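You operate a simulated robot arm through the tools that you are given. There is no shell and no other tool. Be economical: measure what you need, move in short steps, check, and stop when the job is done.

You run a simulated robot arm. Do the job below in one go: nothing can be reset, and whatever is moved stays where it is left.

TASK
Crimp both end caps of the green cord in the hand press.
Fine: lay the cord across the die; slide the table in for each press, out before you move the cord and out again at the end; the cord stays on the table; leave the press knob and the other cords.

The check looks at the end state, three seconds after you hand in, the way a careful person would. Anything else that was tipped, shoved, dropped, spilled or broken makes it a failure. Lids that push on must go on centred and level and be pressed home; caps that screw on are set level and turned clockwise until they are tight.

THE ROBOT
A 6-joint arm with a two-finger parallel gripper, fixed in place. Base frame: the origin is at the foot of the arm, x ahead of it, y to its left, z up; the work surface is at about z = 0.735. Units: m, degrees, N and s.
With the tool pointing down near the work surface it reaches from about 0.1 to 0.82 m from the base axis. Its first joint turns from -115.0 to 115.0 degrees. Payload 4.2 kg.
The tool frame sits at the grasp point between the pads (the TCP): z along the fingers, y along the line on which they close. The tips reach 0.023 m beyond it. Largest opening 0.094 m; finger width 0.038, thickness 0.01; the body of the gripper, 0.054 by 0.096 m, starts 0.039 m behind the TCP.
Orientation is that of the tool frame in the base frame, as a unit quaternion [x, y, z, w]. With the fingers straight down and closing along the base's y, the tool's x points along the base's -x, its y along +y and its z along -z.

THE INTERFACE
- The arm moves only by the tool step_arm. Its argument "commands" is a list of rows, each a list of 3 entries, a list of its own where there are three numbers: the shift along the base's x, y, z in m, then the turn, a rotation vector about the base's x, y, z in degrees, then the opening, from 0 (shut) to 1 (fully open). In form: [[[tx, ty, tz], [ax, ay, az], claw], ...]. A call has 1 to 8 rows; each row is the pose to reach, as a shift and turn from the pose commanded when the call began. Rows are played at 5 a second. More than 0.05 m and 8.6 degrees between two rows, or a gripper value outside its range, and nothing of the call is played. A pose out of reach is approached as far as the arm can. The call stops where the force on the tool passes 40 N (or 10 N more than at its start, if that is more) or the arm is blocked; 0.2 s more then pass. Each finger travels about 0.108 m/s and halts on what it meets, pressing with about 37 N; the grip force reading is that of the motor and also rises with nothing between the fingers. The clock runs only during rows and for 0.2 s after the last one: add rows that repeat a pose to give the fingers time. It gives the time, the measured TCP pose, the force on the tool (base axes), the opening and the grip force at its end, in the units of the frame above (readings bear some noise), with the torque about the TCP (base axes, N m) and any sound that the robot's microphone picked up.
- Cameras (640 x 400 px; columns grow to the right, rows downward): "scene" is fixed at [0.2179, -0.6523, 1.3405]; the picture's right is [0.87, -0.49, 0.00], its down [-0.11, -0.20, -0.97] and it looks along [0.48, 0.85, -0.23] (base axes); focal length 288 px, centre (320, 200). "wrist" rides on the gripper at [0.086, 0.016, -0.074] in the tool frame; the picture's right is [-0.18, 0.98, 0.00], its down [-0.58, -0.11, -0.81] and it looks along [-0.79, -0.15, 0.59] (tool axes); focal length 243 px, centre (320, 200). There is no depth. A picture from a camera that has moved, and an enlarged one, comes with that camera's place and axes in the base frame and with its lens.
- capture(camera): a new picture of that camera. The clock stands still meanwhile.
- slide_trunk(by): slides the trunk up (or, below 0, down) by that many m; the arm rides with it, the base frame stays. It gives what a move gives, with no picture.
- enlarge(camera, box): a new picture of the part [left, top, right, bottom] of that camera's present view, enlarged. The clock stands still meanwhile.
- sign_off(): hands the job in; it is judged then, once.

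Go step by step. Nothing tells you positions but the pictures and the camera data: compare them with the known pose of the tool, close in by small moves and look again before you grip or let go. The budget is 120 turns and 84 pictures, counting those below and the enlarged ones. Unless the task says otherwise, let go and move clear before handing in, and close with one line.

The tools are called after "Call:" as name(argument=value, ...) on one line, values as JSON. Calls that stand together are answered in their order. step_arm: Moves the arm, as the interface text tells. Its arguments: {"type":"object","properties":{"commands":{"type":"array","items":{"type":"array"}}},"required":["commands"]} The other tools are called the same way: slide_trunk (by) slides the trunk up or down; capture (camera) takes a picture; enlarge (camera, box) takes an enlarged picture of a part of a camera's view; sign_off () hands the job in.

At the start:

```text
time: 0.0
tcp_pos: [0.5812, -0.1605, 1.3251]
tool_rot: [0.001, 1.0, 0.0, 0.0]
contact_force: [0.1, 0.4, -0.6]
moment: [0.02, -0.02, 0.0]
gripper_width: 0.094
gripper_force: 0.0
trunk travel left (down, up): [-0.85, 0.14]
```

scene: 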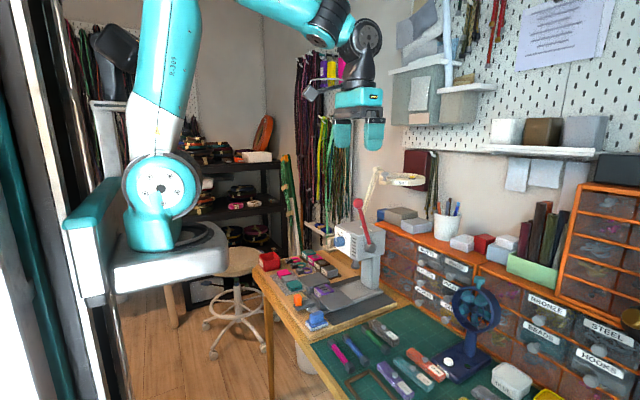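
wrist: 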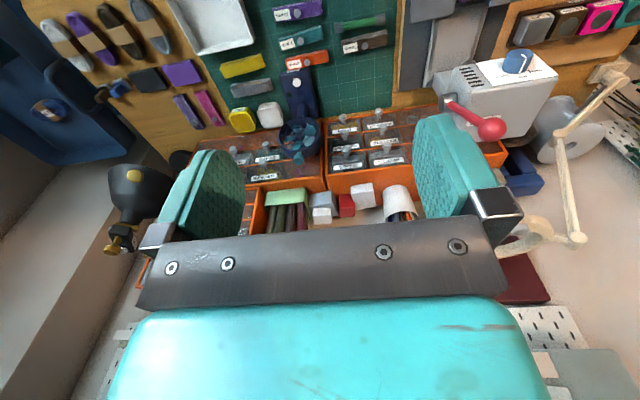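

I see a bench with a grey hand press (red lever, blue knob) and several cords in other places. I'll take closer views to identify the green cord, the press table and the die.

Call:
enlarge(camera="scene", box=[240, 180, 440, 305])

Call:
enlarge(camera="scene", box=[300, 275, 500, 400])

Call:
enlarge(camera="wrist", box=[320, 0, 640, 200])

```text
3.20 times, centred on (340, 242) of scene
camera zoom: at [0.2179, -0.6523, 1.3405], right [0.87, -0.49, 0.0], down [-0.11, -0.2, -0.97], along [0.48, 0.85, -0.23], focal length 921 px, centre (256, 64)
```

zoom: 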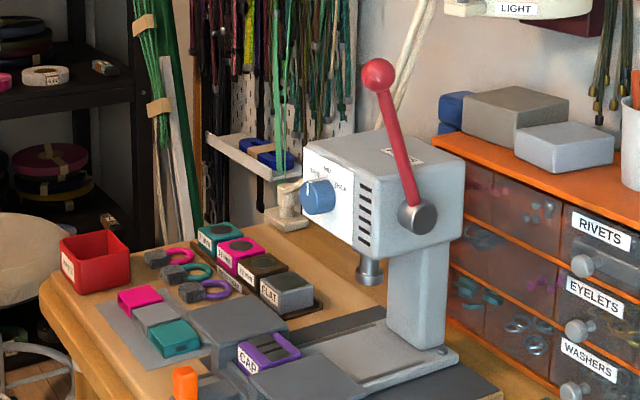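

```text
3.20 times, centred on (400, 338) of scene
camera zoom: at [0.2179, -0.6523, 1.3405], right [0.87, -0.49, 0.0], down [-0.11, -0.2, -0.97], along [0.48, 0.85, -0.23], focal length 921 px, centre (64, -240)
```

zoom: 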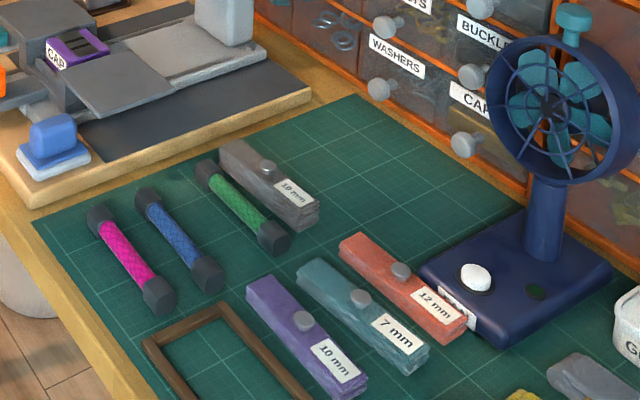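

```text
2.00 times, centred on (480, 100) of wrist
camera zoom: at [0.4956, -0.1448, 1.4003], right [0.18, 0.98, 0.0], down [0.58, -0.11, 0.81], along [0.79, -0.15, -0.59], focal length 485 px, centre (0, 400)
```

zoom: 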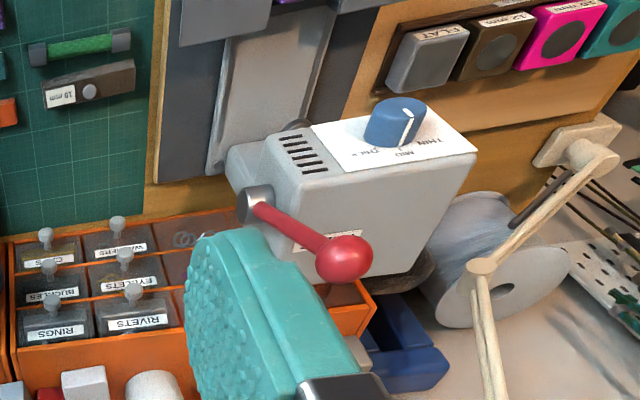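

The green cord lies on the mat around (0.72, -0.14…-0.04), and the press with its CAP die is around (0.7–0.8, 0.13). I'll move back and tilt the wrist camera down to look from above.

Call:
step_arm(commands=[[[-0.04, 0.03, 0], [0, 8, 0], 1], [[-0.08, 0.06, 0], [0, 16, 0], 1], [[-0.12, 0.09, 0], [0, 24, 0], 1], [[-0.14, 0.13, -0.02], [0, 28, 0], 1], [[-0.16, 0.16, -0.04], [0, 28, 0], 1], [[-0.16, 0.18, -0.06], [0, 28, 0], 1]])

Call:
capture(camera="wrist")

```text
time: 1.4
tcp_pos: [0.421, 0.017, 1.2648]
tool_rot: [-0.001, 0.97, 0.0, -0.242]
contact_force: [-1.1, -0.2, -0.3]
moment: [0.02, 0.01, -0.04]
gripper_width: 0.094
gripper_force: 0.1
trunk travel left (down, up): [-0.85, 0.14]
```

```text
78 pictures are left
camera wrist: at [0.3803, 0.034, 1.3716], right [0.16, 0.98, -0.09], down [0.89, -0.11, 0.44], along [0.42, -0.15, -0.89], focal length 243 px, centre (320, 200)
```

wrist: 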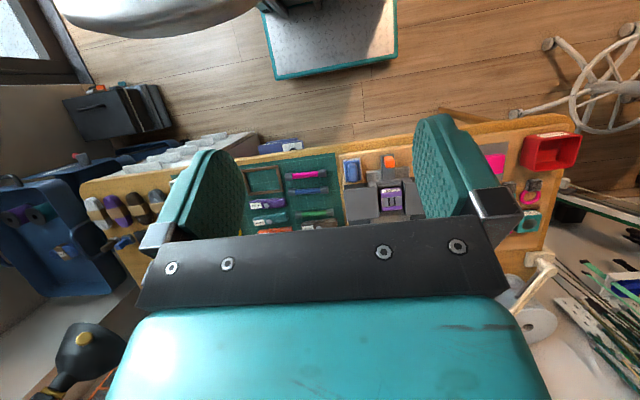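

The view is tilted too far, so the bench sits behind the fingers. I'll bring most of the tilt back and come lower.

Call:
step_arm(commands=[[[0.0, 0.03, -0.04], [0, -8, 0], 1], [[0.0, 0.06, -0.07], [0, -16, 0], 1], [[0.02, 0.08, -0.1], [0, -22, 0], 1], [[0.04, 0.1, -0.12], [0, -22, 0], 1]])

Call:
capture(camera="wrist")

```text
time: 2.4
tcp_pos: [0.46, 0.1185, 1.1453]
tool_rot: [-0.001, 0.999, 0.0, -0.052]
contact_force: [0.3, 0.0, -0.4]
moment: [0.0, -0.04, -0.01]
gripper_width: 0.0938
gripper_force: 0.1
trunk travel left (down, up): [-0.85, 0.14]
```

```text
77 pictures are left
camera wrist: at [0.3834, 0.1349, 1.2281], right [0.18, 0.98, -0.02], down [0.66, -0.11, 0.74], along [0.73, -0.15, -0.67], focal length 243 px, centre (320, 200)
```

wrist: 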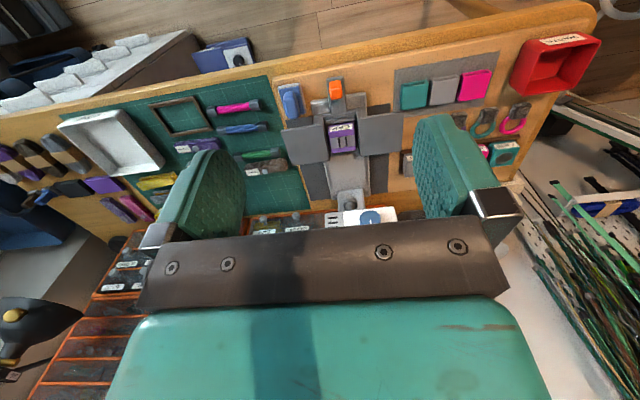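

Call:
enlarge(camera="wrist", box=[230, 65, 430, 235])

Call:
enlarge(camera="wrist", box=[380, 20, 620, 180])

Call:
enlarge(camera="scene", box=[290, 260, 410, 335])

Call:
enlarge(camera="scene", box=[320, 190, 400, 240])

```text
2.35 times, centred on (330, 150) of wrist
camera zoom: at [0.3834, 0.1349, 1.2281], right [0.18, 0.98, -0.02], down [0.66, -0.11, 0.74], along [0.73, -0.15, -0.67], focal length 571 px, centre (296, 318)
```

zoom: 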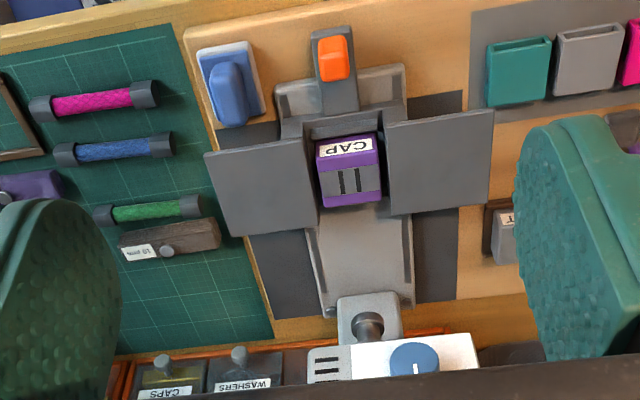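

```text
2.50 times, centred on (500, 100) of wrist
camera zoom: at [0.3834, 0.1349, 1.2281], right [0.18, 0.98, -0.02], down [0.66, -0.11, 0.74], along [0.73, -0.15, -0.67], focal length 606 px, centre (-130, 450)
```

zoom: 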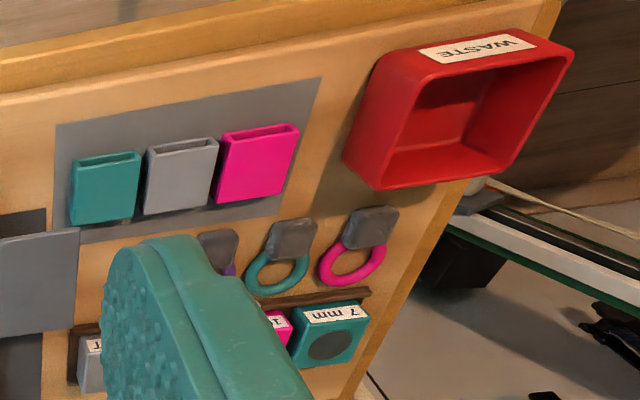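

```text
5.33 times, centred on (350, 298) of scene
camera zoom: at [0.2179, -0.6523, 1.3405], right [0.87, -0.49, 0.0], down [-0.11, -0.2, -0.97], along [0.48, 0.85, -0.23], focal length 1536 px, centre (160, -320)
```

zoom: 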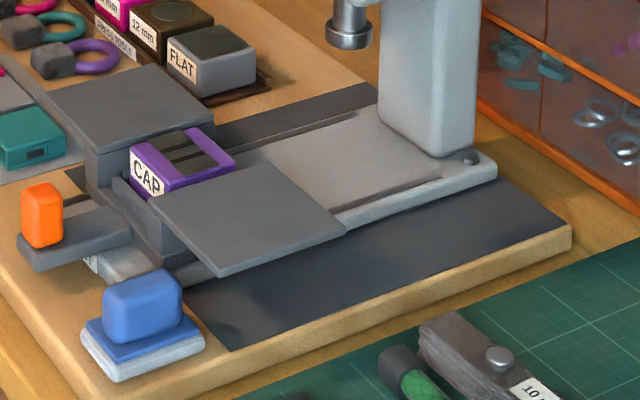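

```text
8.00 times, centred on (360, 215) of scene
camera zoom: at [0.2179, -0.6523, 1.3405], right [0.87, -0.49, 0.0], down [-0.11, -0.2, -0.97], along [0.48, 0.85, -0.23], focal length 2304 px, centre (0, 80)
```

zoom: 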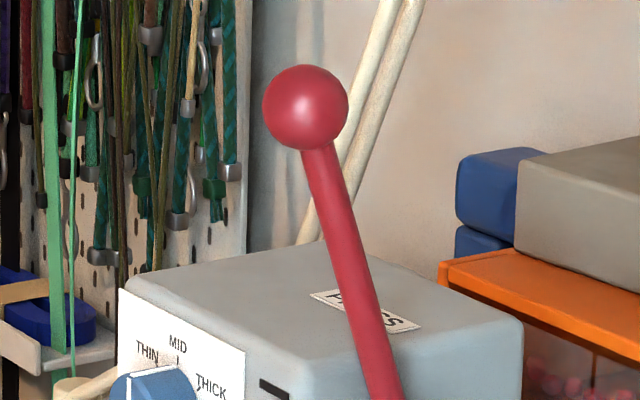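

The layout is clear: a sliding table carrying the CAP die and an orange handle, two side wings, and the ram near (0.78, 0.12). The green cord lies close to a grey bar, so I'll look at that closely.

Call:
step_arm(commands=[[[0.03, -0.03, -0.02], [0, -6, 0], 1], [[0.06, -0.06, -0.04], [0, -6, 0], 1], [[0.08, -0.1, -0.06], [0, -6, 0], 1], [[0.1, -0.13, -0.09], [0, -6, 0], 1], [[0.12, -0.16, -0.12], [0, -6, 0], 1], [[0.14, -0.18, -0.15], [0, -6, 0], 1], [[0.16, -0.2, -0.17], [0, -6, 0], 1]])

Call:
capture(camera="wrist")

```text
time: 4.0
tcp_pos: [0.6238, -0.0817, 0.9756]
tool_rot: [0.0, 1.0, 0.001, 0.0]
contact_force: [-0.5, 0.5, 0.3]
moment: [0.01, 0.02, 0.06]
gripper_width: 0.0937
gripper_force: 0.0
trunk travel left (down, up): [-0.85, 0.14]
```

```text
72 pictures are left
camera wrist: at [0.5371, -0.0647, 1.05], right [0.18, 0.98, 0.0], down [0.58, -0.11, 0.81], along [0.79, -0.15, -0.59], focal length 243 px, centre (320, 200)
```

wrist: 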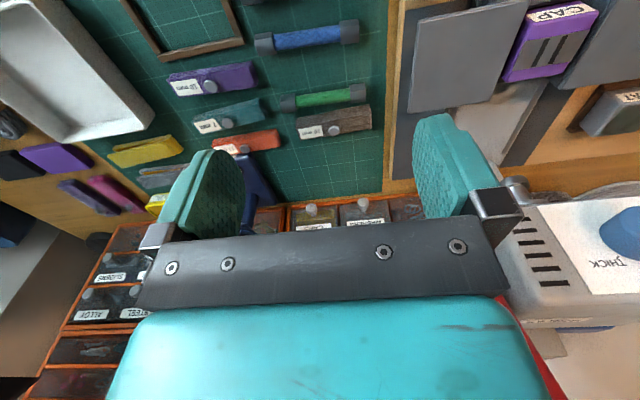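

Call:
enlarge(camera="wrist", box=[240, 10, 400, 150])

Call:
enlarge(camera="wrist", box=[390, 0, 610, 140])

```text
2.86 times, centred on (320, 80) of wrist
camera zoom: at [0.5371, -0.0647, 1.05], right [0.18, 0.98, 0.0], down [0.58, -0.11, 0.81], along [0.79, -0.15, -0.59], focal length 693 px, centre (320, 543)
```

zoom: 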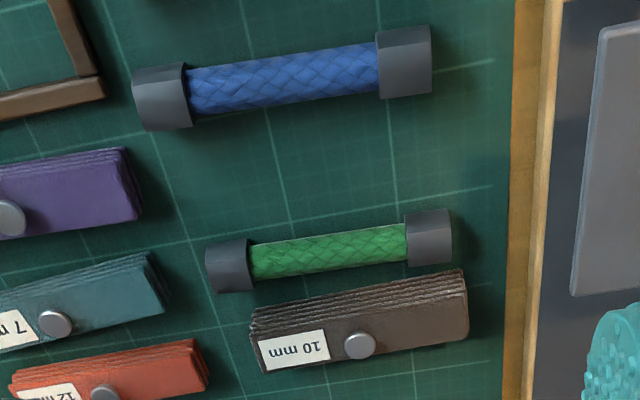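

```text
2.86 times, centred on (500, 70) of wrist
camera zoom: at [0.5371, -0.0647, 1.05], right [0.18, 0.98, 0.0], down [0.58, -0.11, 0.81], along [0.79, -0.15, -0.59], focal length 693 px, centre (-194, 571)
```

zoom: 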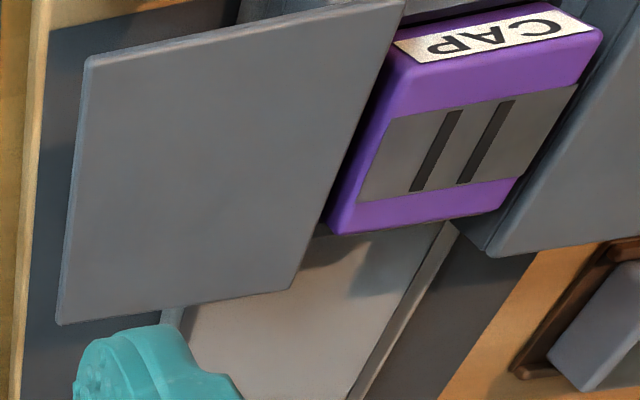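

The cord's caps sit near (0.715, -0.142) and (0.717, -0.047), with roughly 17 mm of clearance to the leather strip. I'll turn the tool 90° so the fingers close along x, and hover over the cord's middle.

Call:
step_arm(commands=[[[0, 0, 0], [0, 0, 8.5], 1], [[0.01, 0, 0], [0, 0, 17], 1], [[0.02, 0, 0], [0, 0, 25.5], 1], [[0.03, 0, 0], [0, 0, 34], 1], [[0.04, 0, 0], [0, 0, 42.5], 1], [[0.05, 0, 0], [0, 0, 51], 1], [[0.06, 0, 0], [0, 0, 59.5], 1], [[0.07, 0, 0], [0, 0, 68], 1]])

Call:
step_arm(commands=[[[0.01, 0, -0.02], [0, 0, 8], 0.7], [[0.02, -0.005, -0.04], [0, 0, 16], 0.5], [[0.024, -0.013, -0.06], [0, 0, 20], 0.4], [[0.024, -0.013, -0.076], [0, 0, 20], 0.35]])

Call:
capture(camera="wrist")

Call:
enlarge(camera="scene", box=[280, 230, 440, 330])

```text
time: 5.8
tcp_pos: [0.6919, -0.0818, 0.9763]
tool_rot: [-0.56, 0.829, 0.001, 0.0]
contact_force: [-1.1, 0.0, -0.9]
moment: [0.0, -0.05, 0.0]
gripper_width: 0.0941
gripper_force: 0.1
trunk travel left (down, up): [-0.85, 0.14]
```

```text
time: 6.8
tcp_pos: [0.715, -0.0948, 0.901]
tool_rot: [-0.695, 0.719, 0.0, 0.0]
contact_force: [-0.4, -0.5, -0.8]
moment: [-0.02, 0.0, -0.01]
gripper_width: 0.0329
gripper_force: 0.1
trunk travel left (down, up): [-0.85, 0.14]
```

```text
69 pictures are left
camera wrist: at [0.6973, -0.18, 0.9742], right [-0.98, 0.22, 0.0], down [0.13, 0.58, 0.81], along [0.18, 0.79, -0.59], focal length 243 px, centre (320, 200)
```

wrist: 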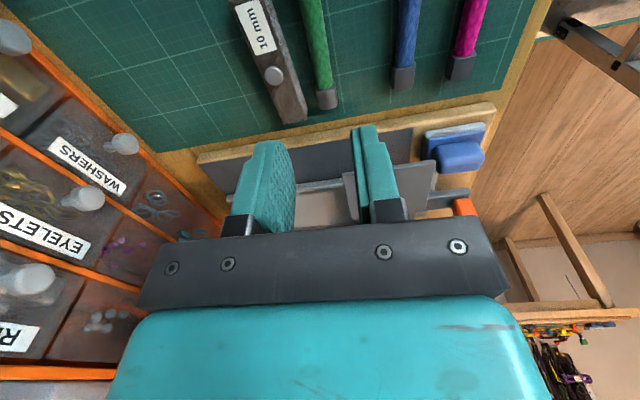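

```text
4.00 times, centred on (360, 280) of scene
camera zoom: at [0.2179, -0.6523, 1.3405], right [0.87, -0.49, 0.0], down [-0.11, -0.2, -0.97], along [0.48, 0.85, -0.23], focal length 1152 px, centre (160, -120)
```

zoom: 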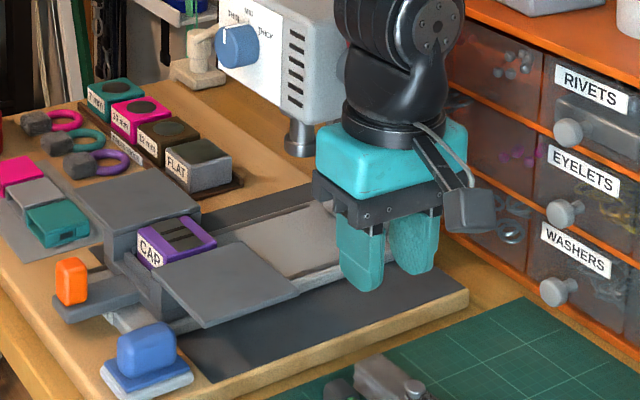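

The fingers are roughly over the cord at about x = 0.719. I'll enlarge this view to check the gap to the strip.

Call:
enlarge(camera="wrist", box=[220, 0, 400, 130])

```text
3.08 times, centred on (310, 65) of wrist
camera zoom: at [0.6973, -0.18, 0.9742], right [-0.98, 0.22, 0.0], down [0.13, 0.58, 0.81], along [0.18, 0.79, -0.59], focal length 746 px, centre (351, 615)
```

zoom: 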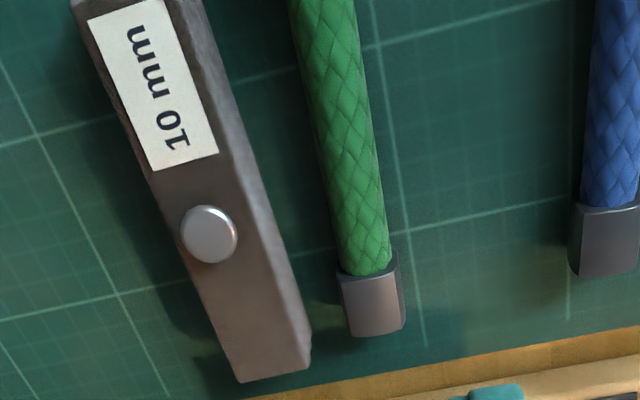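

Gap to the strip is about 20 mm at mid-cord, which is ample. The cord reads as x ≈ 0.707, so I'll correct, descend halfway and recheck.

Call:
step_arm(commands=[[[-0.004, 0, -0.02], [0, 0, 1.9], 0.36], [[-0.007, 0, -0.05], [0, 0, 1.9], 0.36], [[-0.007, 0, -0.075], [0, 0, 1.9], 0.36], [[-0.007, 0, -0.075], [0, 0, 1.9], 0.36]])

Call:
capture(camera="wrist")

Call:
enlarge(camera="scene", box=[330, 260, 430, 330])

```text
time: 7.8
tcp_pos: [0.7068, -0.0946, 0.8254]
tool_rot: [-0.707, 0.708, 0.0, 0.0]
contact_force: [0.6, 0.7, 0.5]
moment: [0.03, 0.03, 0.0]
gripper_width: 0.0339
gripper_force: 0.1
trunk travel left (down, up): [-0.85, 0.14]
```

```text
66 pictures are left
camera wrist: at [0.6923, -0.1804, 0.8998], right [-0.98, 0.19, 0.0], down [0.11, 0.58, 0.81], along [0.15, 0.79, -0.59], focal length 243 px, centre (320, 200)
```

wrist: 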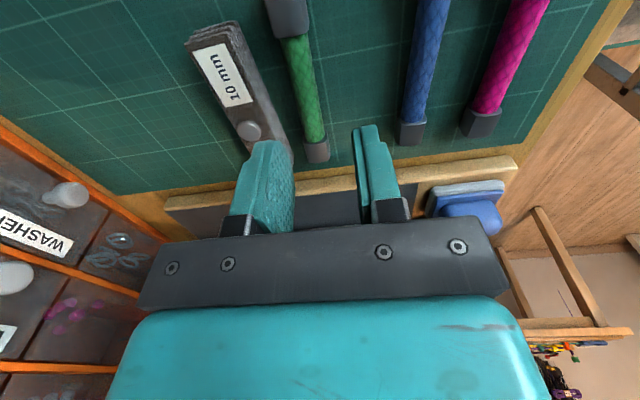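

```text
5.71 times, centred on (380, 295) of scene
camera zoom: at [0.2179, -0.6523, 1.3405], right [0.87, -0.49, 0.0], down [-0.11, -0.2, -0.97], along [0.48, 0.85, -0.23], focal length 1645 px, centre (-23, -343)
```

zoom: 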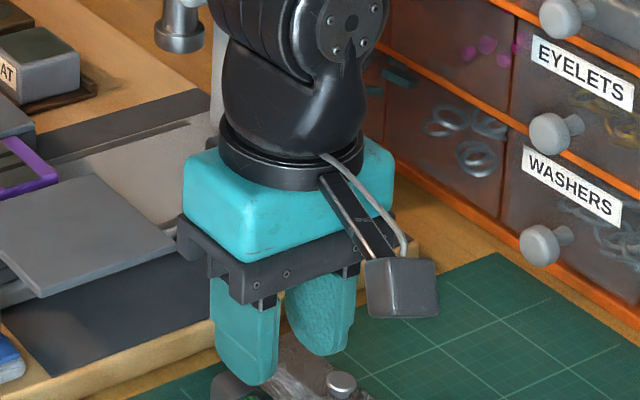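

Correcting for the enlargement offset, the cord is at x ≈ 0.719 here. I'll shift +x 12 mm and go down in stages.

Call:
step_arm(commands=[[[0.006, 0, 0], [0, 0, -1], 0.36], [[0.012, 0, 0], [0, 0, -2], 0.36], [[0.012, 0, -0.02], [0, 0, -2], 0.36], [[0.012, 0, -0.035], [0, 0, -2], 0.36], [[0.012, 0, -0.035], [0, 0, -2], 0.36]])

Call:
enlarge(camera="wrist", box=[200, 0, 440, 240])

```text
time: 9.0
tcp_pos: [0.7215, -0.0944, 0.7913]
tool_rot: [-0.694, 0.72, 0.0, 0.0]
contact_force: [-0.4, -0.4, 0.7]
moment: [0.0, 0.06, 0.0]
gripper_width: 0.0338
gripper_force: 0.0
trunk travel left (down, up): [-0.85, 0.14]
```

```text
1.67 times, centred on (320, 120) of wrist
camera zoom: at [0.7018, -0.1797, 0.8644], right [-0.98, 0.22, 0.0], down [0.13, 0.58, 0.81], along [0.18, 0.79, -0.59], focal length 404 px, centre (320, 333)
```

zoom: 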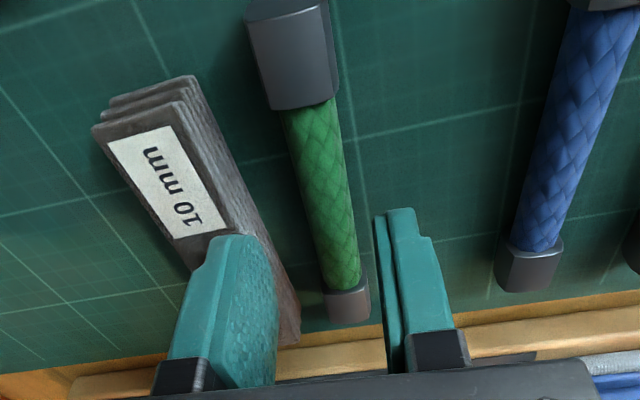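

The cord is centred between the fingers, but the outer finger is close to the strip. I'll narrow the opening a little, go down, and close.

Call:
step_arm(commands=[[[-0.001, 0, 0], [0, 0, 0], 0.28], [[-0.001, 0, 0], [0, 0, 0], 0.28], [[-0.001, 0, -0.015], [0, 0, 0], 0.28], [[-0.001, 0, -0.026], [0, 0, 0], 0.28], [[-0.001, 0, -0.026], [0, 0, 0], 0.28]])

Call:
enlarge(camera="wrist", box=[200, 0, 440, 240])

Call:
enlarge(camera="scene", box=[340, 290, 420, 350])

```text
time: 10.2
tcp_pos: [0.7188, -0.0944, 0.7638]
tool_rot: [-0.695, 0.719, 0.0, 0.0]
contact_force: [0.7, 0.4, -0.8]
moment: [-0.02, -0.01, 0.02]
gripper_width: 0.0263
gripper_force: 0.1
trunk travel left (down, up): [-0.85, 0.14]
```

```text
1.67 times, centred on (320, 120) of wrist
camera zoom: at [0.7011, -0.1796, 0.8384], right [-0.98, 0.22, 0.0], down [0.13, 0.58, 0.81], along [0.18, 0.79, -0.59], focal length 404 px, centre (320, 333)
```

zoom: 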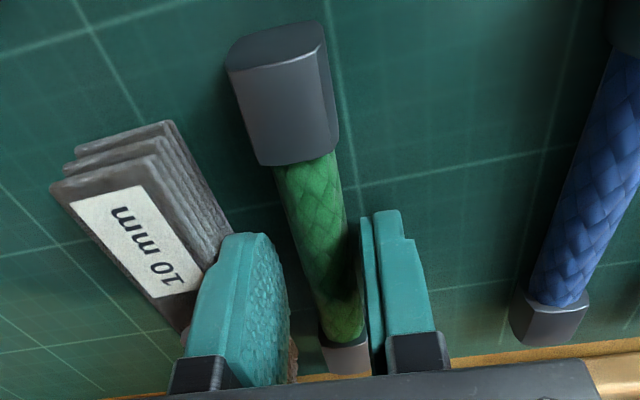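

```text
6.67 times, centred on (380, 320) of scene
camera zoom: at [0.2179, -0.6523, 1.3405], right [0.87, -0.49, 0.0], down [-0.11, -0.2, -0.97], along [0.48, 0.85, -0.23], focal length 1920 px, centre (-80, -600)
```

zoom: 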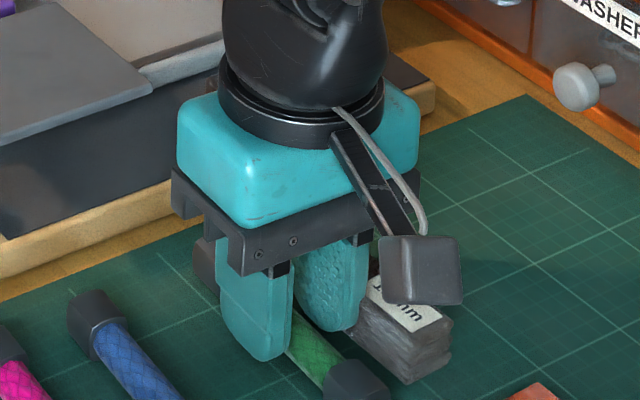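

The cord is between the fingers and the strip is clear. I'll lower 3 mm and close.

Call:
step_arm(commands=[[[0, 0, -0.003], [0, 0, 0], 0.28], [[0, 0, -0.003], [0, 0, 0], 0.18], [[0, 0, -0.003], [0, 0, 0], 0.1], [[0, 0, -0.003], [0, 0, 0], 0.05], [[0, 0, -0.003], [0, 0, 0], 0.05]])

Call:
step_arm(commands=[[[0, 0, 0.02], [0, 0, 0], 0.05], [[0, 0, 0.05], [0, 0, 0], 0.05], [[0, 0, 0.09], [0, 0, 0], 0.05], [[0, 0, 0.09], [0, 0, 0], 0.05]])

Call:
capture(camera="wrist")

```text
time: 11.4
tcp_pos: [0.7193, -0.0933, 0.7609]
tool_rot: [-0.694, 0.72, 0.0, 0.0]
contact_force: [0.1, -0.1, 0.3]
moment: [0.0, -0.03, -0.02]
gripper_width: 0.0144
gripper_force: 37.1
trunk travel left (down, up): [-0.85, 0.14]
```

```text
time: 12.4
tcp_pos: [0.7181, -0.0958, 0.8512]
tool_rot: [-0.694, 0.72, 0.001, -0.001]
contact_force: [0.0, -0.4, -0.7]
moment: [0.0, -0.02, 0.01]
gripper_width: 0.0048
gripper_force: 0.0
trunk travel left (down, up): [-0.85, 0.14]
```

```text
61 pictures are left
camera wrist: at [0.7004, -0.1807, 0.9262], right [-0.98, 0.22, 0.0], down [0.13, 0.58, 0.81], along [0.18, 0.79, -0.59], focal length 243 px, centre (320, 200)
```

wrist: 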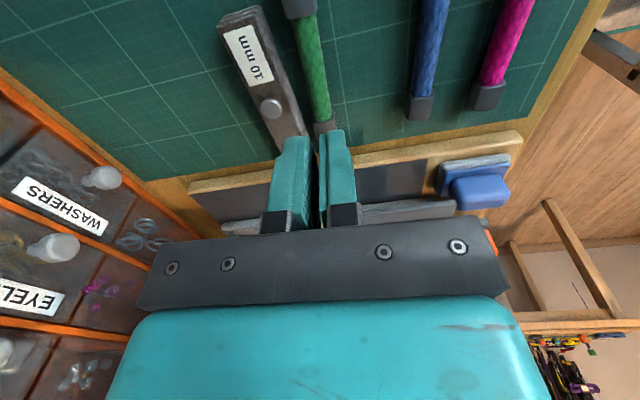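

The fingers slipped off the cord because the grip was too shallow; the cord looks unmoved. I'll reopen, descend until the tips nearly touch the mat, and grip again.

Call:
step_arm(commands=[[[0, 0, 0], [0, 0, 0], 0.28], [[0, 0, 0], [0, 0, 0], 0.28], [[0, 0, -0.04], [0, 0, 0], 0.28], [[0, 0, -0.08], [0, 0, 0], 0.28], [[0, 0, -0.09], [0, 0, 0], 0.28], [[0, 0, -0.0925], [0, 0, 0], 0.28], [[0, 0, -0.0925], [0, 0, 0], 0.28]])

Call:
enlarge(camera="wrist", box=[200, 0, 440, 240])

```text
time: 14.0
tcp_pos: [0.7202, -0.095, 0.7591]
tool_rot: [-0.694, 0.72, -0.002, 0.001]
contact_force: [-1.9, -1.3, 17.6]
moment: [0.13, -0.43, 0.01]
gripper_width: 0.0253
gripper_force: 0.1
trunk travel left (down, up): [-0.85, 0.14]
```

```text
1.67 times, centred on (320, 120) of wrist
camera zoom: at [0.701, -0.1803, 0.8338], right [-0.98, 0.22, 0.0], down [0.13, 0.58, 0.81], along [0.18, 0.79, -0.59], focal length 404 px, centre (320, 333)
```

zoom: 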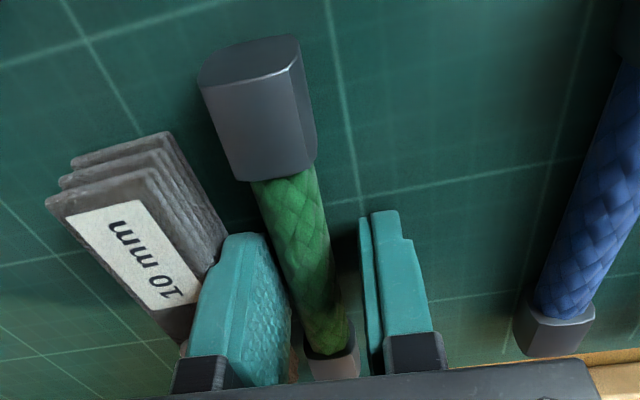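

The tips are touching at about z = 0.736, and the cord has shifted slightly toward the outer finger. I'll back off 1 mm and close.

Call:
step_arm(commands=[[[0, 0, 0.0015], [0, 0, 0], 0.28], [[0, 0, 0.001], [0, 0, 0], 0.2], [[0, 0, 0.001], [0, 0, 0], 0.1], [[0, 0, 0.001], [0, 0, 0], 0], [[0, 0, 0.001], [0, 0, 0], 0], [[0, 0, 0.001], [0, 0, 0], 0]])

Call:
enlarge(camera="wrist", box=[200, 0, 440, 240])

Call:
enlarge(camera="scene", box=[340, 290, 420, 350])

```text
time: 15.4
tcp_pos: [0.719, -0.0949, 0.76]
tool_rot: [-0.694, 0.72, 0.0, 0.0]
contact_force: [-1.6, -0.8, 6.5]
moment: [0.08, -0.13, 0.0]
gripper_width: 0.0147
gripper_force: 36.6
trunk travel left (down, up): [-0.85, 0.14]
```

```text
1.67 times, centred on (320, 120) of wrist
camera zoom: at [0.7005, -0.1798, 0.8338], right [-0.98, 0.22, 0.0], down [0.13, 0.58, 0.81], along [0.18, 0.79, -0.59], focal length 404 px, centre (320, 333)
```

zoom: 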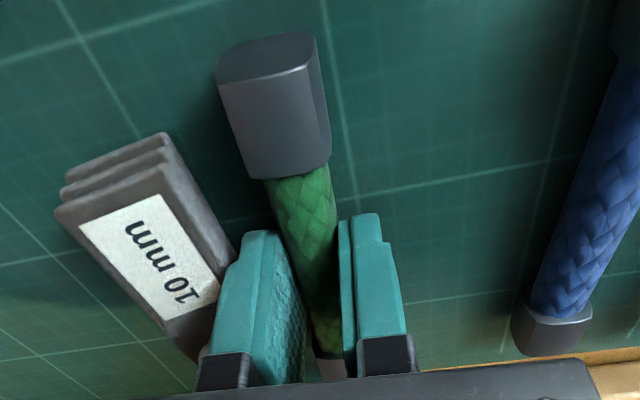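

```text
6.67 times, centred on (380, 320) of scene
camera zoom: at [0.2179, -0.6523, 1.3405], right [0.87, -0.49, 0.0], down [-0.11, -0.2, -0.97], along [0.48, 0.85, -0.23], focal length 1920 px, centre (-80, -600)
```

zoom: 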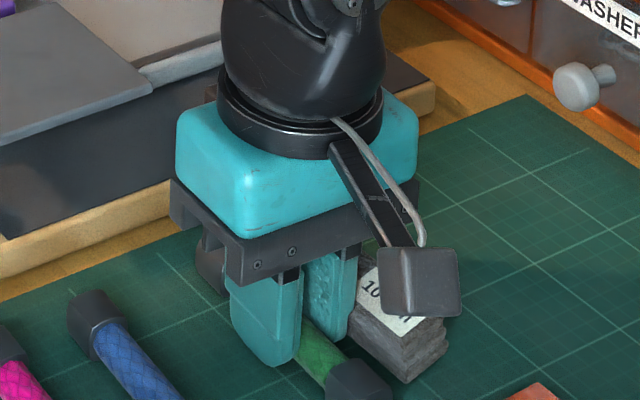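

Gripped at 14.7 mm. Now a slow lift to test the hold.

Call:
step_arm(commands=[[[0, 0, 0.003], [0, 0, 0], 0], [[0, 0, 0.008], [0, 0, 0], 0], [[0, 0, 0.014], [0, 0, 0], 0], [[0, 0, 0.02], [0, 0, 0], 0]])

Call:
enlarge(camera="wrist", box=[200, 0, 440, 240])

```text
time: 16.4
tcp_pos: [0.7207, -0.0936, 0.7791]
tool_rot: [-0.694, 0.72, 0.0, 0.0]
contact_force: [-0.3, 0.1, -1.8]
moment: [0.01, -0.02, -0.01]
gripper_width: 0.0145
gripper_force: 36.5
trunk travel left (down, up): [-0.85, 0.14]
```

```text
1.67 times, centred on (320, 120) of wrist
camera zoom: at [0.7011, -0.1796, 0.8538], right [-0.98, 0.22, 0.0], down [0.13, 0.58, 0.81], along [0.18, 0.79, -0.59], focal length 404 px, centre (320, 333)
```

zoom: 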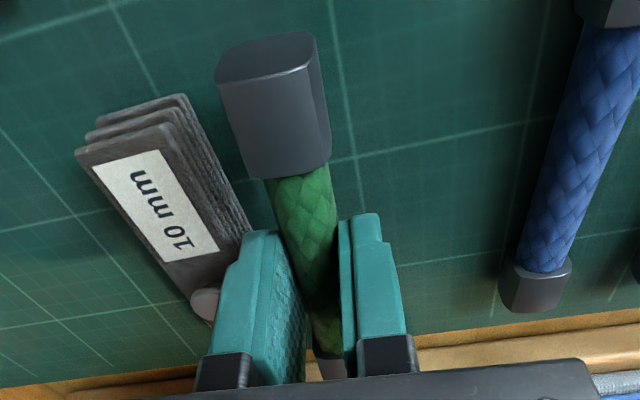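

The cord is held securely. I'll lift it and carry it toward the press, stopping short to measure the die and wings.

Call:
step_arm(commands=[[[0, 0, 0.04], [0, 0, 0], 0], [[0, 0, 0.08], [0, 0, 0], 0], [[-0.01, 0.01, 0.11], [0, 0, 0], 0], [[-0.03, 0.03, 0.12], [0, 0, 0], 0], [[-0.05, 0.06, 0.12], [0, 0, 0], 0], [[-0.051, 0.09, 0.12], [0, 0, 0], 0], [[-0.051, 0.09, 0.12], [0, 0, 0], 0]])

Call:
capture(camera="wrist")

Call:
capture(camera="scene")

```text
time: 18.0
tcp_pos: [0.6693, -0.0033, 0.9005]
tool_rot: [-0.694, 0.72, 0.001, 0.0]
contact_force: [-0.5, -0.9, -0.3]
moment: [-0.01, -0.04, -0.02]
gripper_width: 0.015
gripper_force: 37.0
trunk travel left (down, up): [-0.85, 0.14]
```

```text
56 pictures are left
camera wrist: at [0.6502, -0.0888, 0.9738], right [-0.98, 0.22, 0.0], down [0.13, 0.58, 0.81], along [0.18, 0.79, -0.59], focal length 243 px, centre (320, 200)
```

wrist: 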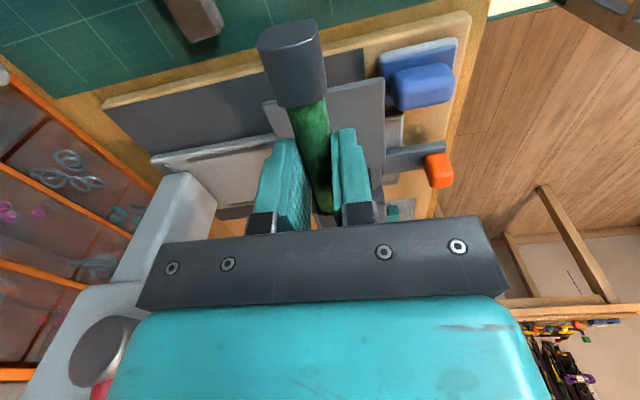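

```text
55 pictures are left
```

scene: 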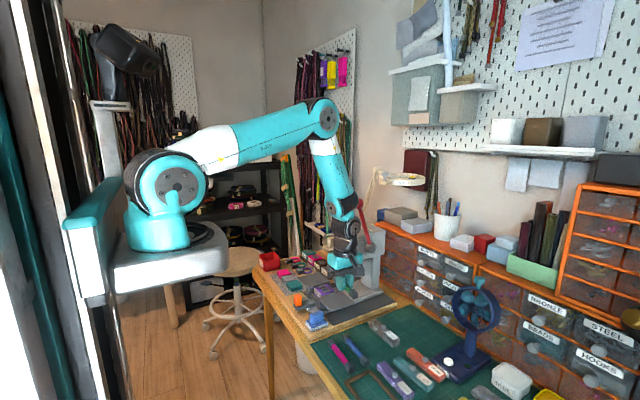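

Triangulating two views puts the wing top at z ≈ 0.81 and the die centre at about (0.670, 0.122). I'll bring the cord above that point so the +y cap sits over the die.

Call:
step_arm(commands=[[[0, 0.02, 0], [0, 0, 1], 0], [[0.001, 0.05, 0], [0, 0, 2], 0], [[0.0015, 0.077, -0.01], [0, 0, 2], 0], [[0.0015, 0.077, -0.03], [0, 0, 2], 0], [[0.0015, 0.077, -0.03], [0, 0, 2], 0]])

Call:
enlarge(camera="scene", box=[285, 245, 405, 325])

Call:
capture(camera="wrist")

```text
time: 19.2
tcp_pos: [0.6702, 0.0733, 0.8691]
tool_rot: [-0.707, 0.708, 0.001, 0.0]
contact_force: [0.0, -0.7, -0.4]
moment: [-0.01, -0.01, 0.05]
gripper_width: 0.0149
gripper_force: 37.4
trunk travel left (down, up): [-0.85, 0.14]
```

```text
5.00 times, centred on (345, 285) of scene
camera zoom: at [0.2179, -0.6523, 1.3405], right [0.87, -0.49, 0.0], down [-0.11, -0.2, -0.97], along [0.48, 0.85, -0.23], focal length 1440 px, centre (195, -225)
```

zoom: 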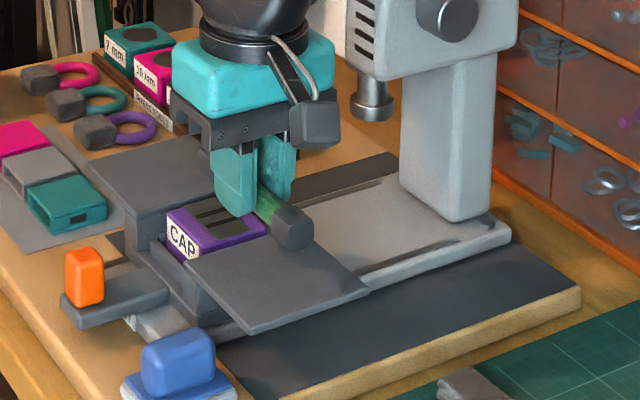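

```text
53 pictures are left
camera wrist: at [0.6544, -0.013, 0.9437], right [-0.98, 0.19, 0.0], down [0.11, 0.58, 0.81], along [0.15, 0.79, -0.59], focal length 243 px, centre (320, 200)
```

wrist: 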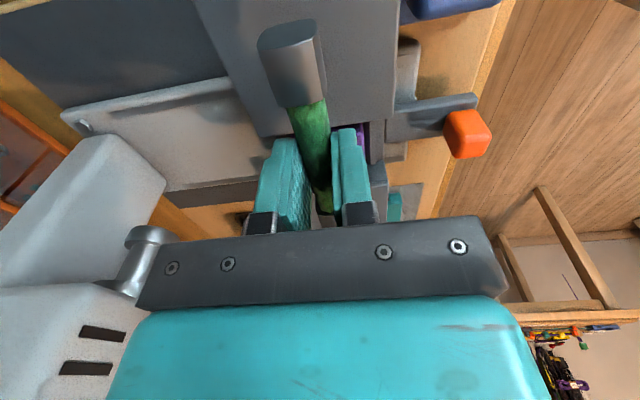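

Alignment looks good from both views. I'll lower gently to the wing.

Call:
step_arm(commands=[[[0, 0, -0.012], [0, 0, 0], 0], [[0, 0, -0.022], [0, 0, 0], 0], [[0, 0, -0.029], [0, 0, 0], 0], [[0, 0, -0.033], [0, 0, 0], 0], [[0, 0, -0.033], [0, 0, 0], 0]])

Call:
enlarge(camera="scene", box=[310, 265, 370, 305])

Call:
enlarge(camera="wrist", box=[200, 0, 440, 160])

```text
time: 20.4
tcp_pos: [0.6706, 0.0729, 0.8371]
tool_rot: [-0.707, 0.708, 0.0, 0.0]
contact_force: [0.4, -0.1, 3.1]
moment: [0.13, 0.02, -0.01]
gripper_width: 0.015
gripper_force: 36.9
trunk travel left (down, up): [-0.85, 0.14]
```

```text
10.00 times, centred on (340, 285) of scene
camera zoom: at [0.2179, -0.6523, 1.3405], right [0.87, -0.49, 0.0], down [-0.11, -0.2, -0.97], along [0.48, 0.85, -0.23], focal length 2879 px, centre (120, -650)
```

zoom: 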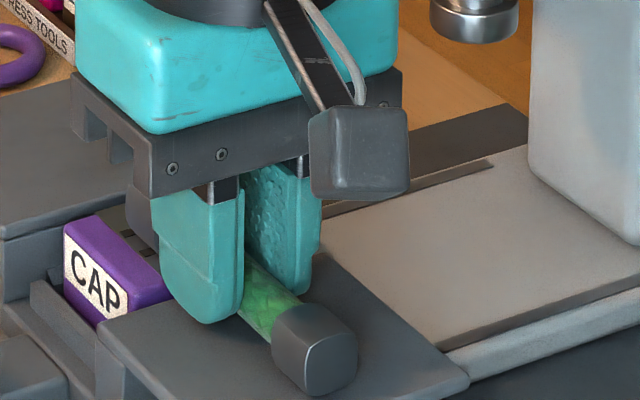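

```text
2.50 times, centred on (320, 80) of wrist
camera zoom: at [0.6545, -0.0133, 0.9112], right [-0.98, 0.19, 0.0], down [0.11, 0.58, 0.81], along [0.15, 0.79, -0.59], focal length 606 px, centre (320, 500)
```

zoom: 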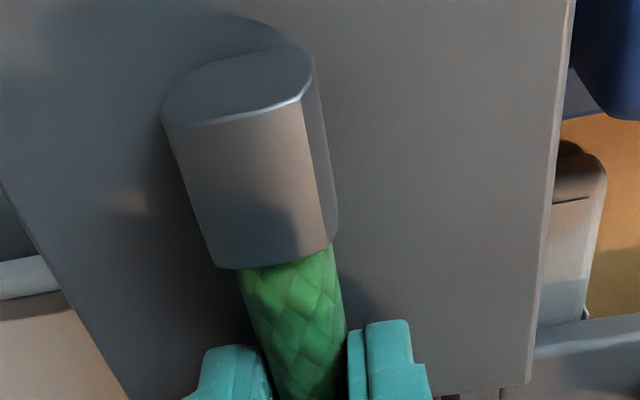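

The cap is touching the die (3 N, at the +y end). I'll lower 1 mm more and release.

Call:
step_arm(commands=[[[0, 0, -0.001], [0, 0, 0], 0], [[0, 0, -0.001], [0, 0, 0], 0.18], [[0, 0, -0.001], [0, 0, 0], 0.25], [[0, 0, 0.01], [0, 0, 0], 0.28], [[0, 0, 0.035], [0, 0, 0], 0.28], [[0, 0, 0.08], [0, 0, 0], 0.28], [[-0.03, -0.03, 0.1], [0, 0, 0], 0.28], [[-0.07, -0.05, 0.11], [0, 0, 0], 0.28]])

Call:
enlarge(camera="scene", box=[290, 250, 380, 310])

Call:
capture(camera="wrist")

```text
time: 22.2
tcp_pos: [0.5994, 0.0229, 0.9463]
tool_rot: [-0.707, 0.708, 0.0, -0.001]
contact_force: [-0.2, -0.3, -0.4]
moment: [0.01, 0.01, 0.04]
gripper_width: 0.0266
gripper_force: 0.0
trunk travel left (down, up): [-0.85, 0.14]
```

```text
6.67 times, centred on (335, 280) of scene
camera zoom: at [0.2179, -0.6523, 1.3405], right [0.87, -0.49, 0.0], down [-0.11, -0.2, -0.97], along [0.48, 0.85, -0.23], focal length 1920 px, centre (220, -333)
```

zoom: 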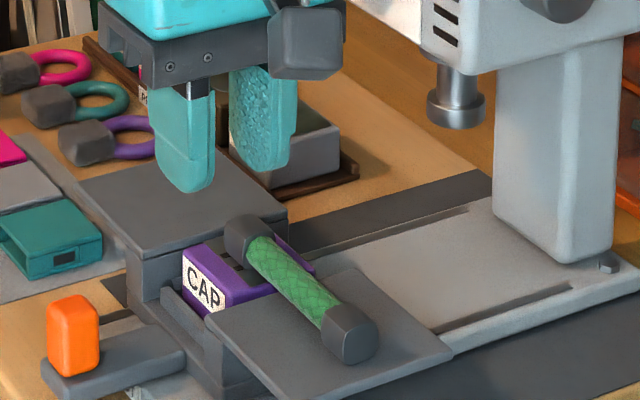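

```text
49 pictures are left
camera wrist: at [0.5842, -0.0633, 1.0213], right [-0.98, 0.19, 0.0], down [0.11, 0.58, 0.81], along [0.15, 0.79, -0.59], focal length 243 px, centre (320, 200)
```

wrist: 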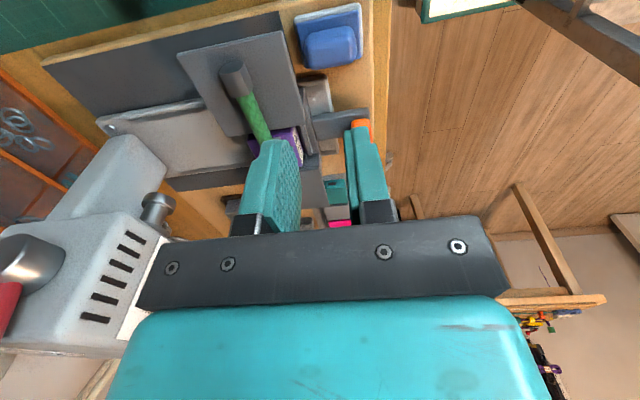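

The cord lies across the die and wing. I'll turn the tool back to yaw 0 for handling the orange handle, and look at the die from the front to check the cap position.

Call:
step_arm(commands=[[[-0.01, 0.01, 0.01], [0, 0, -8.5], 0.4], [[-0.02, 0.02, 0.02], [0, 0, -17], 0.5], [[-0.03, 0.03, 0.03], [0, 0, -25.5], 0.6], [[-0.04, 0.04, 0.03], [0, 0, -34], 0.7], [[-0.05, 0.05, 0.03], [0, 0, -42.5], 0.7], [[-0.06, 0.06, 0.03], [0, 0, -51], 0.7], [[-0.07, 0.07, 0.03], [0, 0, -59.5], 0.7], [[-0.08, 0.08, 0.03], [0, 0, -68], 0.7]])

Call:
step_arm(commands=[[[0, 0, 0], [0, 0, -8.5], 0.7], [[0, 0, 0], [0, 0, -17], 0.7], [[0, 0, 0], [0, 0, -22], 0.7], [[0, 0, 0], [0, 0, -22], 0.7]])

Call:
capture(camera="wrist")

```text
time: 24.0
tcp_pos: [0.5195, 0.1037, 0.9767]
tool_rot: [-0.189, 0.982, 0.001, 0.0]
contact_force: [0.0, -0.3, -0.2]
moment: [0.0, 0.03, 0.01]
gripper_width: 0.0654
gripper_force: 0.0
trunk travel left (down, up): [-0.85, 0.14]
```

```text
time: 25.0
tcp_pos: [0.5187, 0.1031, 0.9769]
tool_rot: [0.002, 1.0, 0.0, 0.0]
contact_force: [0.2, 0.5, -0.2]
moment: [0.02, 0.0, 0.01]
gripper_width: 0.0659
gripper_force: 0.0
trunk travel left (down, up): [-0.85, 0.14]
```

```text
48 pictures are left
camera wrist: at [0.4342, 0.1198, 1.051], right [0.19, 0.98, 0.0], down [0.58, -0.11, 0.81], along [0.79, -0.15, -0.59], focal length 243 px, centre (320, 200)
```

wrist: 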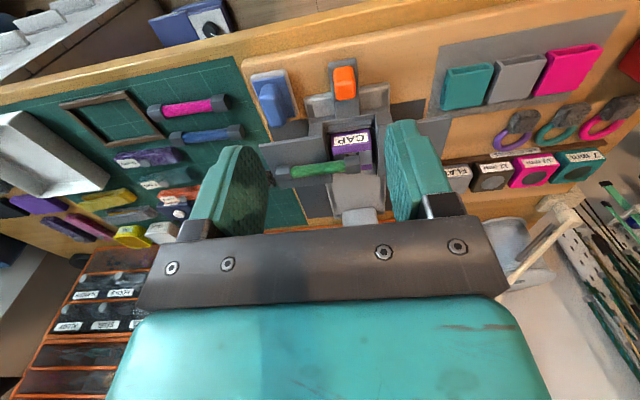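

Call:
enlarge(camera="wrist", box=[260, 50, 420, 210])

Call:
enlarge(camera="wrist", box=[310, 120, 390, 190])

```text
2.50 times, centred on (340, 130) of wrist
camera zoom: at [0.4342, 0.1198, 1.051], right [0.19, 0.98, 0.0], down [0.58, -0.11, 0.81], along [0.79, -0.15, -0.59], focal length 606 px, centre (270, 375)
```

zoom: 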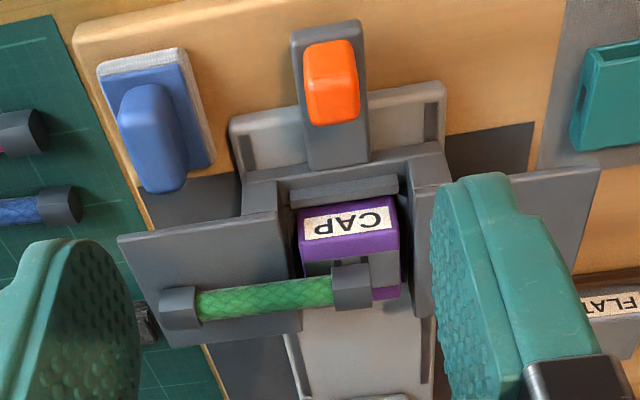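

```text
5.71 times, centred on (350, 155) of wrist
camera zoom: at [0.4342, 0.1198, 1.051], right [0.19, 0.98, 0.0], down [0.58, -0.11, 0.81], along [0.79, -0.15, -0.59], focal length 1386 px, centre (149, 457)
```

zoom: 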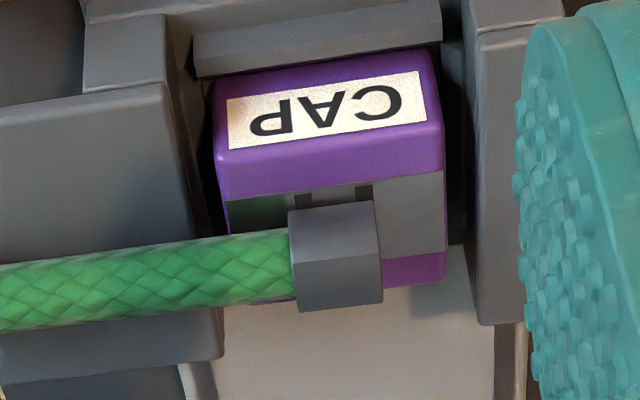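

The cap sits squarely over both die slots. Next I'll approach the orange handle at about (0.574, 0.121, 0.80), tilted back 24° so the wrist clears the press head when pushing in.

Call:
step_arm(commands=[[[0.01, 0.005, -0.02], [0, -8, 0], 0.6], [[0.025, 0.01, -0.04], [0, -16, 0], 0.55], [[0.04, 0.015, -0.065], [0, -24, 0], 0.55], [[0.055, 0.0175, -0.09], [0, -24, 0], 0.55], [[0.055, 0.0175, -0.09], [0, -24, 0], 0.55]])

Call:
capture(camera="wrist")

Call:
enlarge(camera="scene", box=[270, 240, 390, 320])

```text
time: 26.2
tcp_pos: [0.5737, 0.1197, 0.8864]
tool_rot: [0.0, 0.978, 0.0, 0.209]
contact_force: [-0.1, 1.1, 0.7]
moment: [0.0, -0.02, -0.04]
gripper_width: 0.0517
gripper_force: 0.1
trunk travel left (down, up): [-0.85, 0.14]
```

```text
45 pictures are left
camera wrist: at [0.4659, 0.1367, 0.9195], right [0.17, 0.98, 0.08], down [0.2, -0.11, 0.97], along [0.96, -0.15, -0.22], focal length 243 px, centre (320, 200)
```

wrist: 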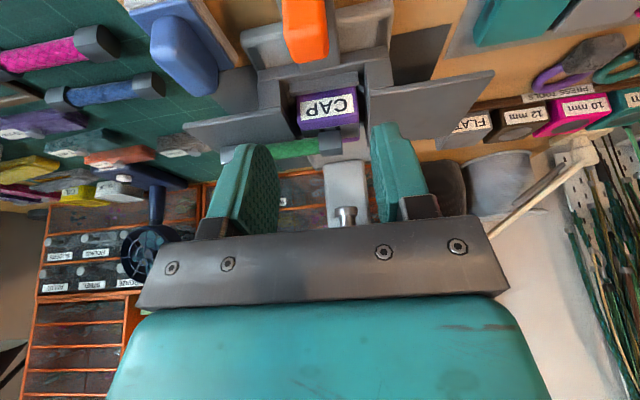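

```text
5.00 times, centred on (330, 280) of scene
camera zoom: at [0.2179, -0.6523, 1.3405], right [0.87, -0.49, 0.0], down [-0.11, -0.2, -0.97], along [0.48, 0.85, -0.23], focal length 1440 px, centre (270, -200)
```

zoom: 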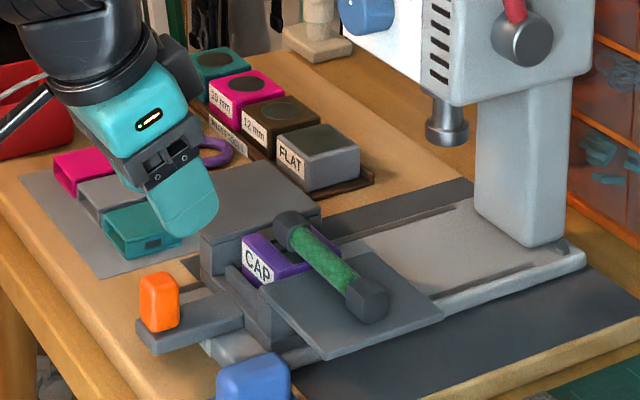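

Knob is consistent at about (0.570, 0.121, 0.806). I'll lower around it.

Call:
step_arm(commands=[[[-0.004, 0.001, -0.02], [0, 0, 0], 0.55], [[-0.004, 0.001, -0.045], [0, 0, 0], 0.55], [[-0.004, 0.001, -0.065], [0, 0, 0], 0.55], [[-0.004, 0.001, -0.072], [0, 0, 0], 0.55], [[-0.004, 0.001, -0.072], [0, 0, 0], 0.55]])

Call:
capture(camera="wrist")

Call:
enlarge(camera="scene", box=[270, 250, 360, 310])

```text
time: 27.4
tcp_pos: [0.5704, 0.1209, 0.8148]
tool_rot: [0.001, 0.978, 0.001, 0.208]
contact_force: [-0.3, -0.4, -0.3]
moment: [0.0, 0.01, -0.01]
gripper_width: 0.0516
gripper_force: 0.1
trunk travel left (down, up): [-0.85, 0.14]
```

```text
43 pictures are left
camera wrist: at [0.4626, 0.1375, 0.8475], right [0.17, 0.98, 0.08], down [0.2, -0.11, 0.97], along [0.96, -0.15, -0.22], focal length 243 px, centre (320, 200)
```

wrist: 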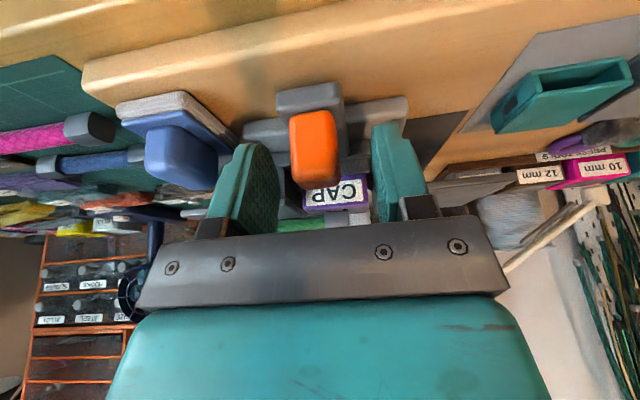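

```text
6.67 times, centred on (315, 280) of scene
camera zoom: at [0.2179, -0.6523, 1.3405], right [0.87, -0.49, 0.0], down [-0.11, -0.2, -0.97], along [0.48, 0.85, -0.23], focal length 1920 px, centre (353, -333)
```

zoom: 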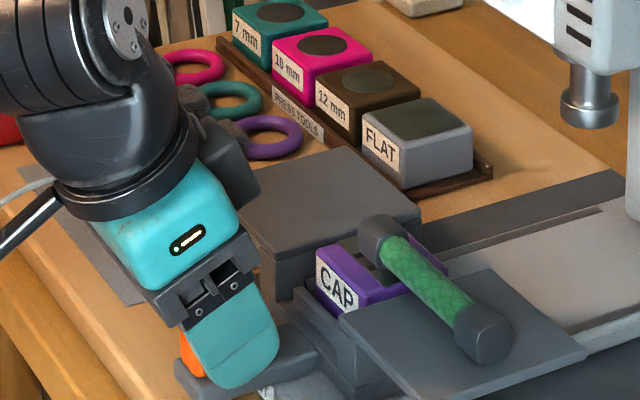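

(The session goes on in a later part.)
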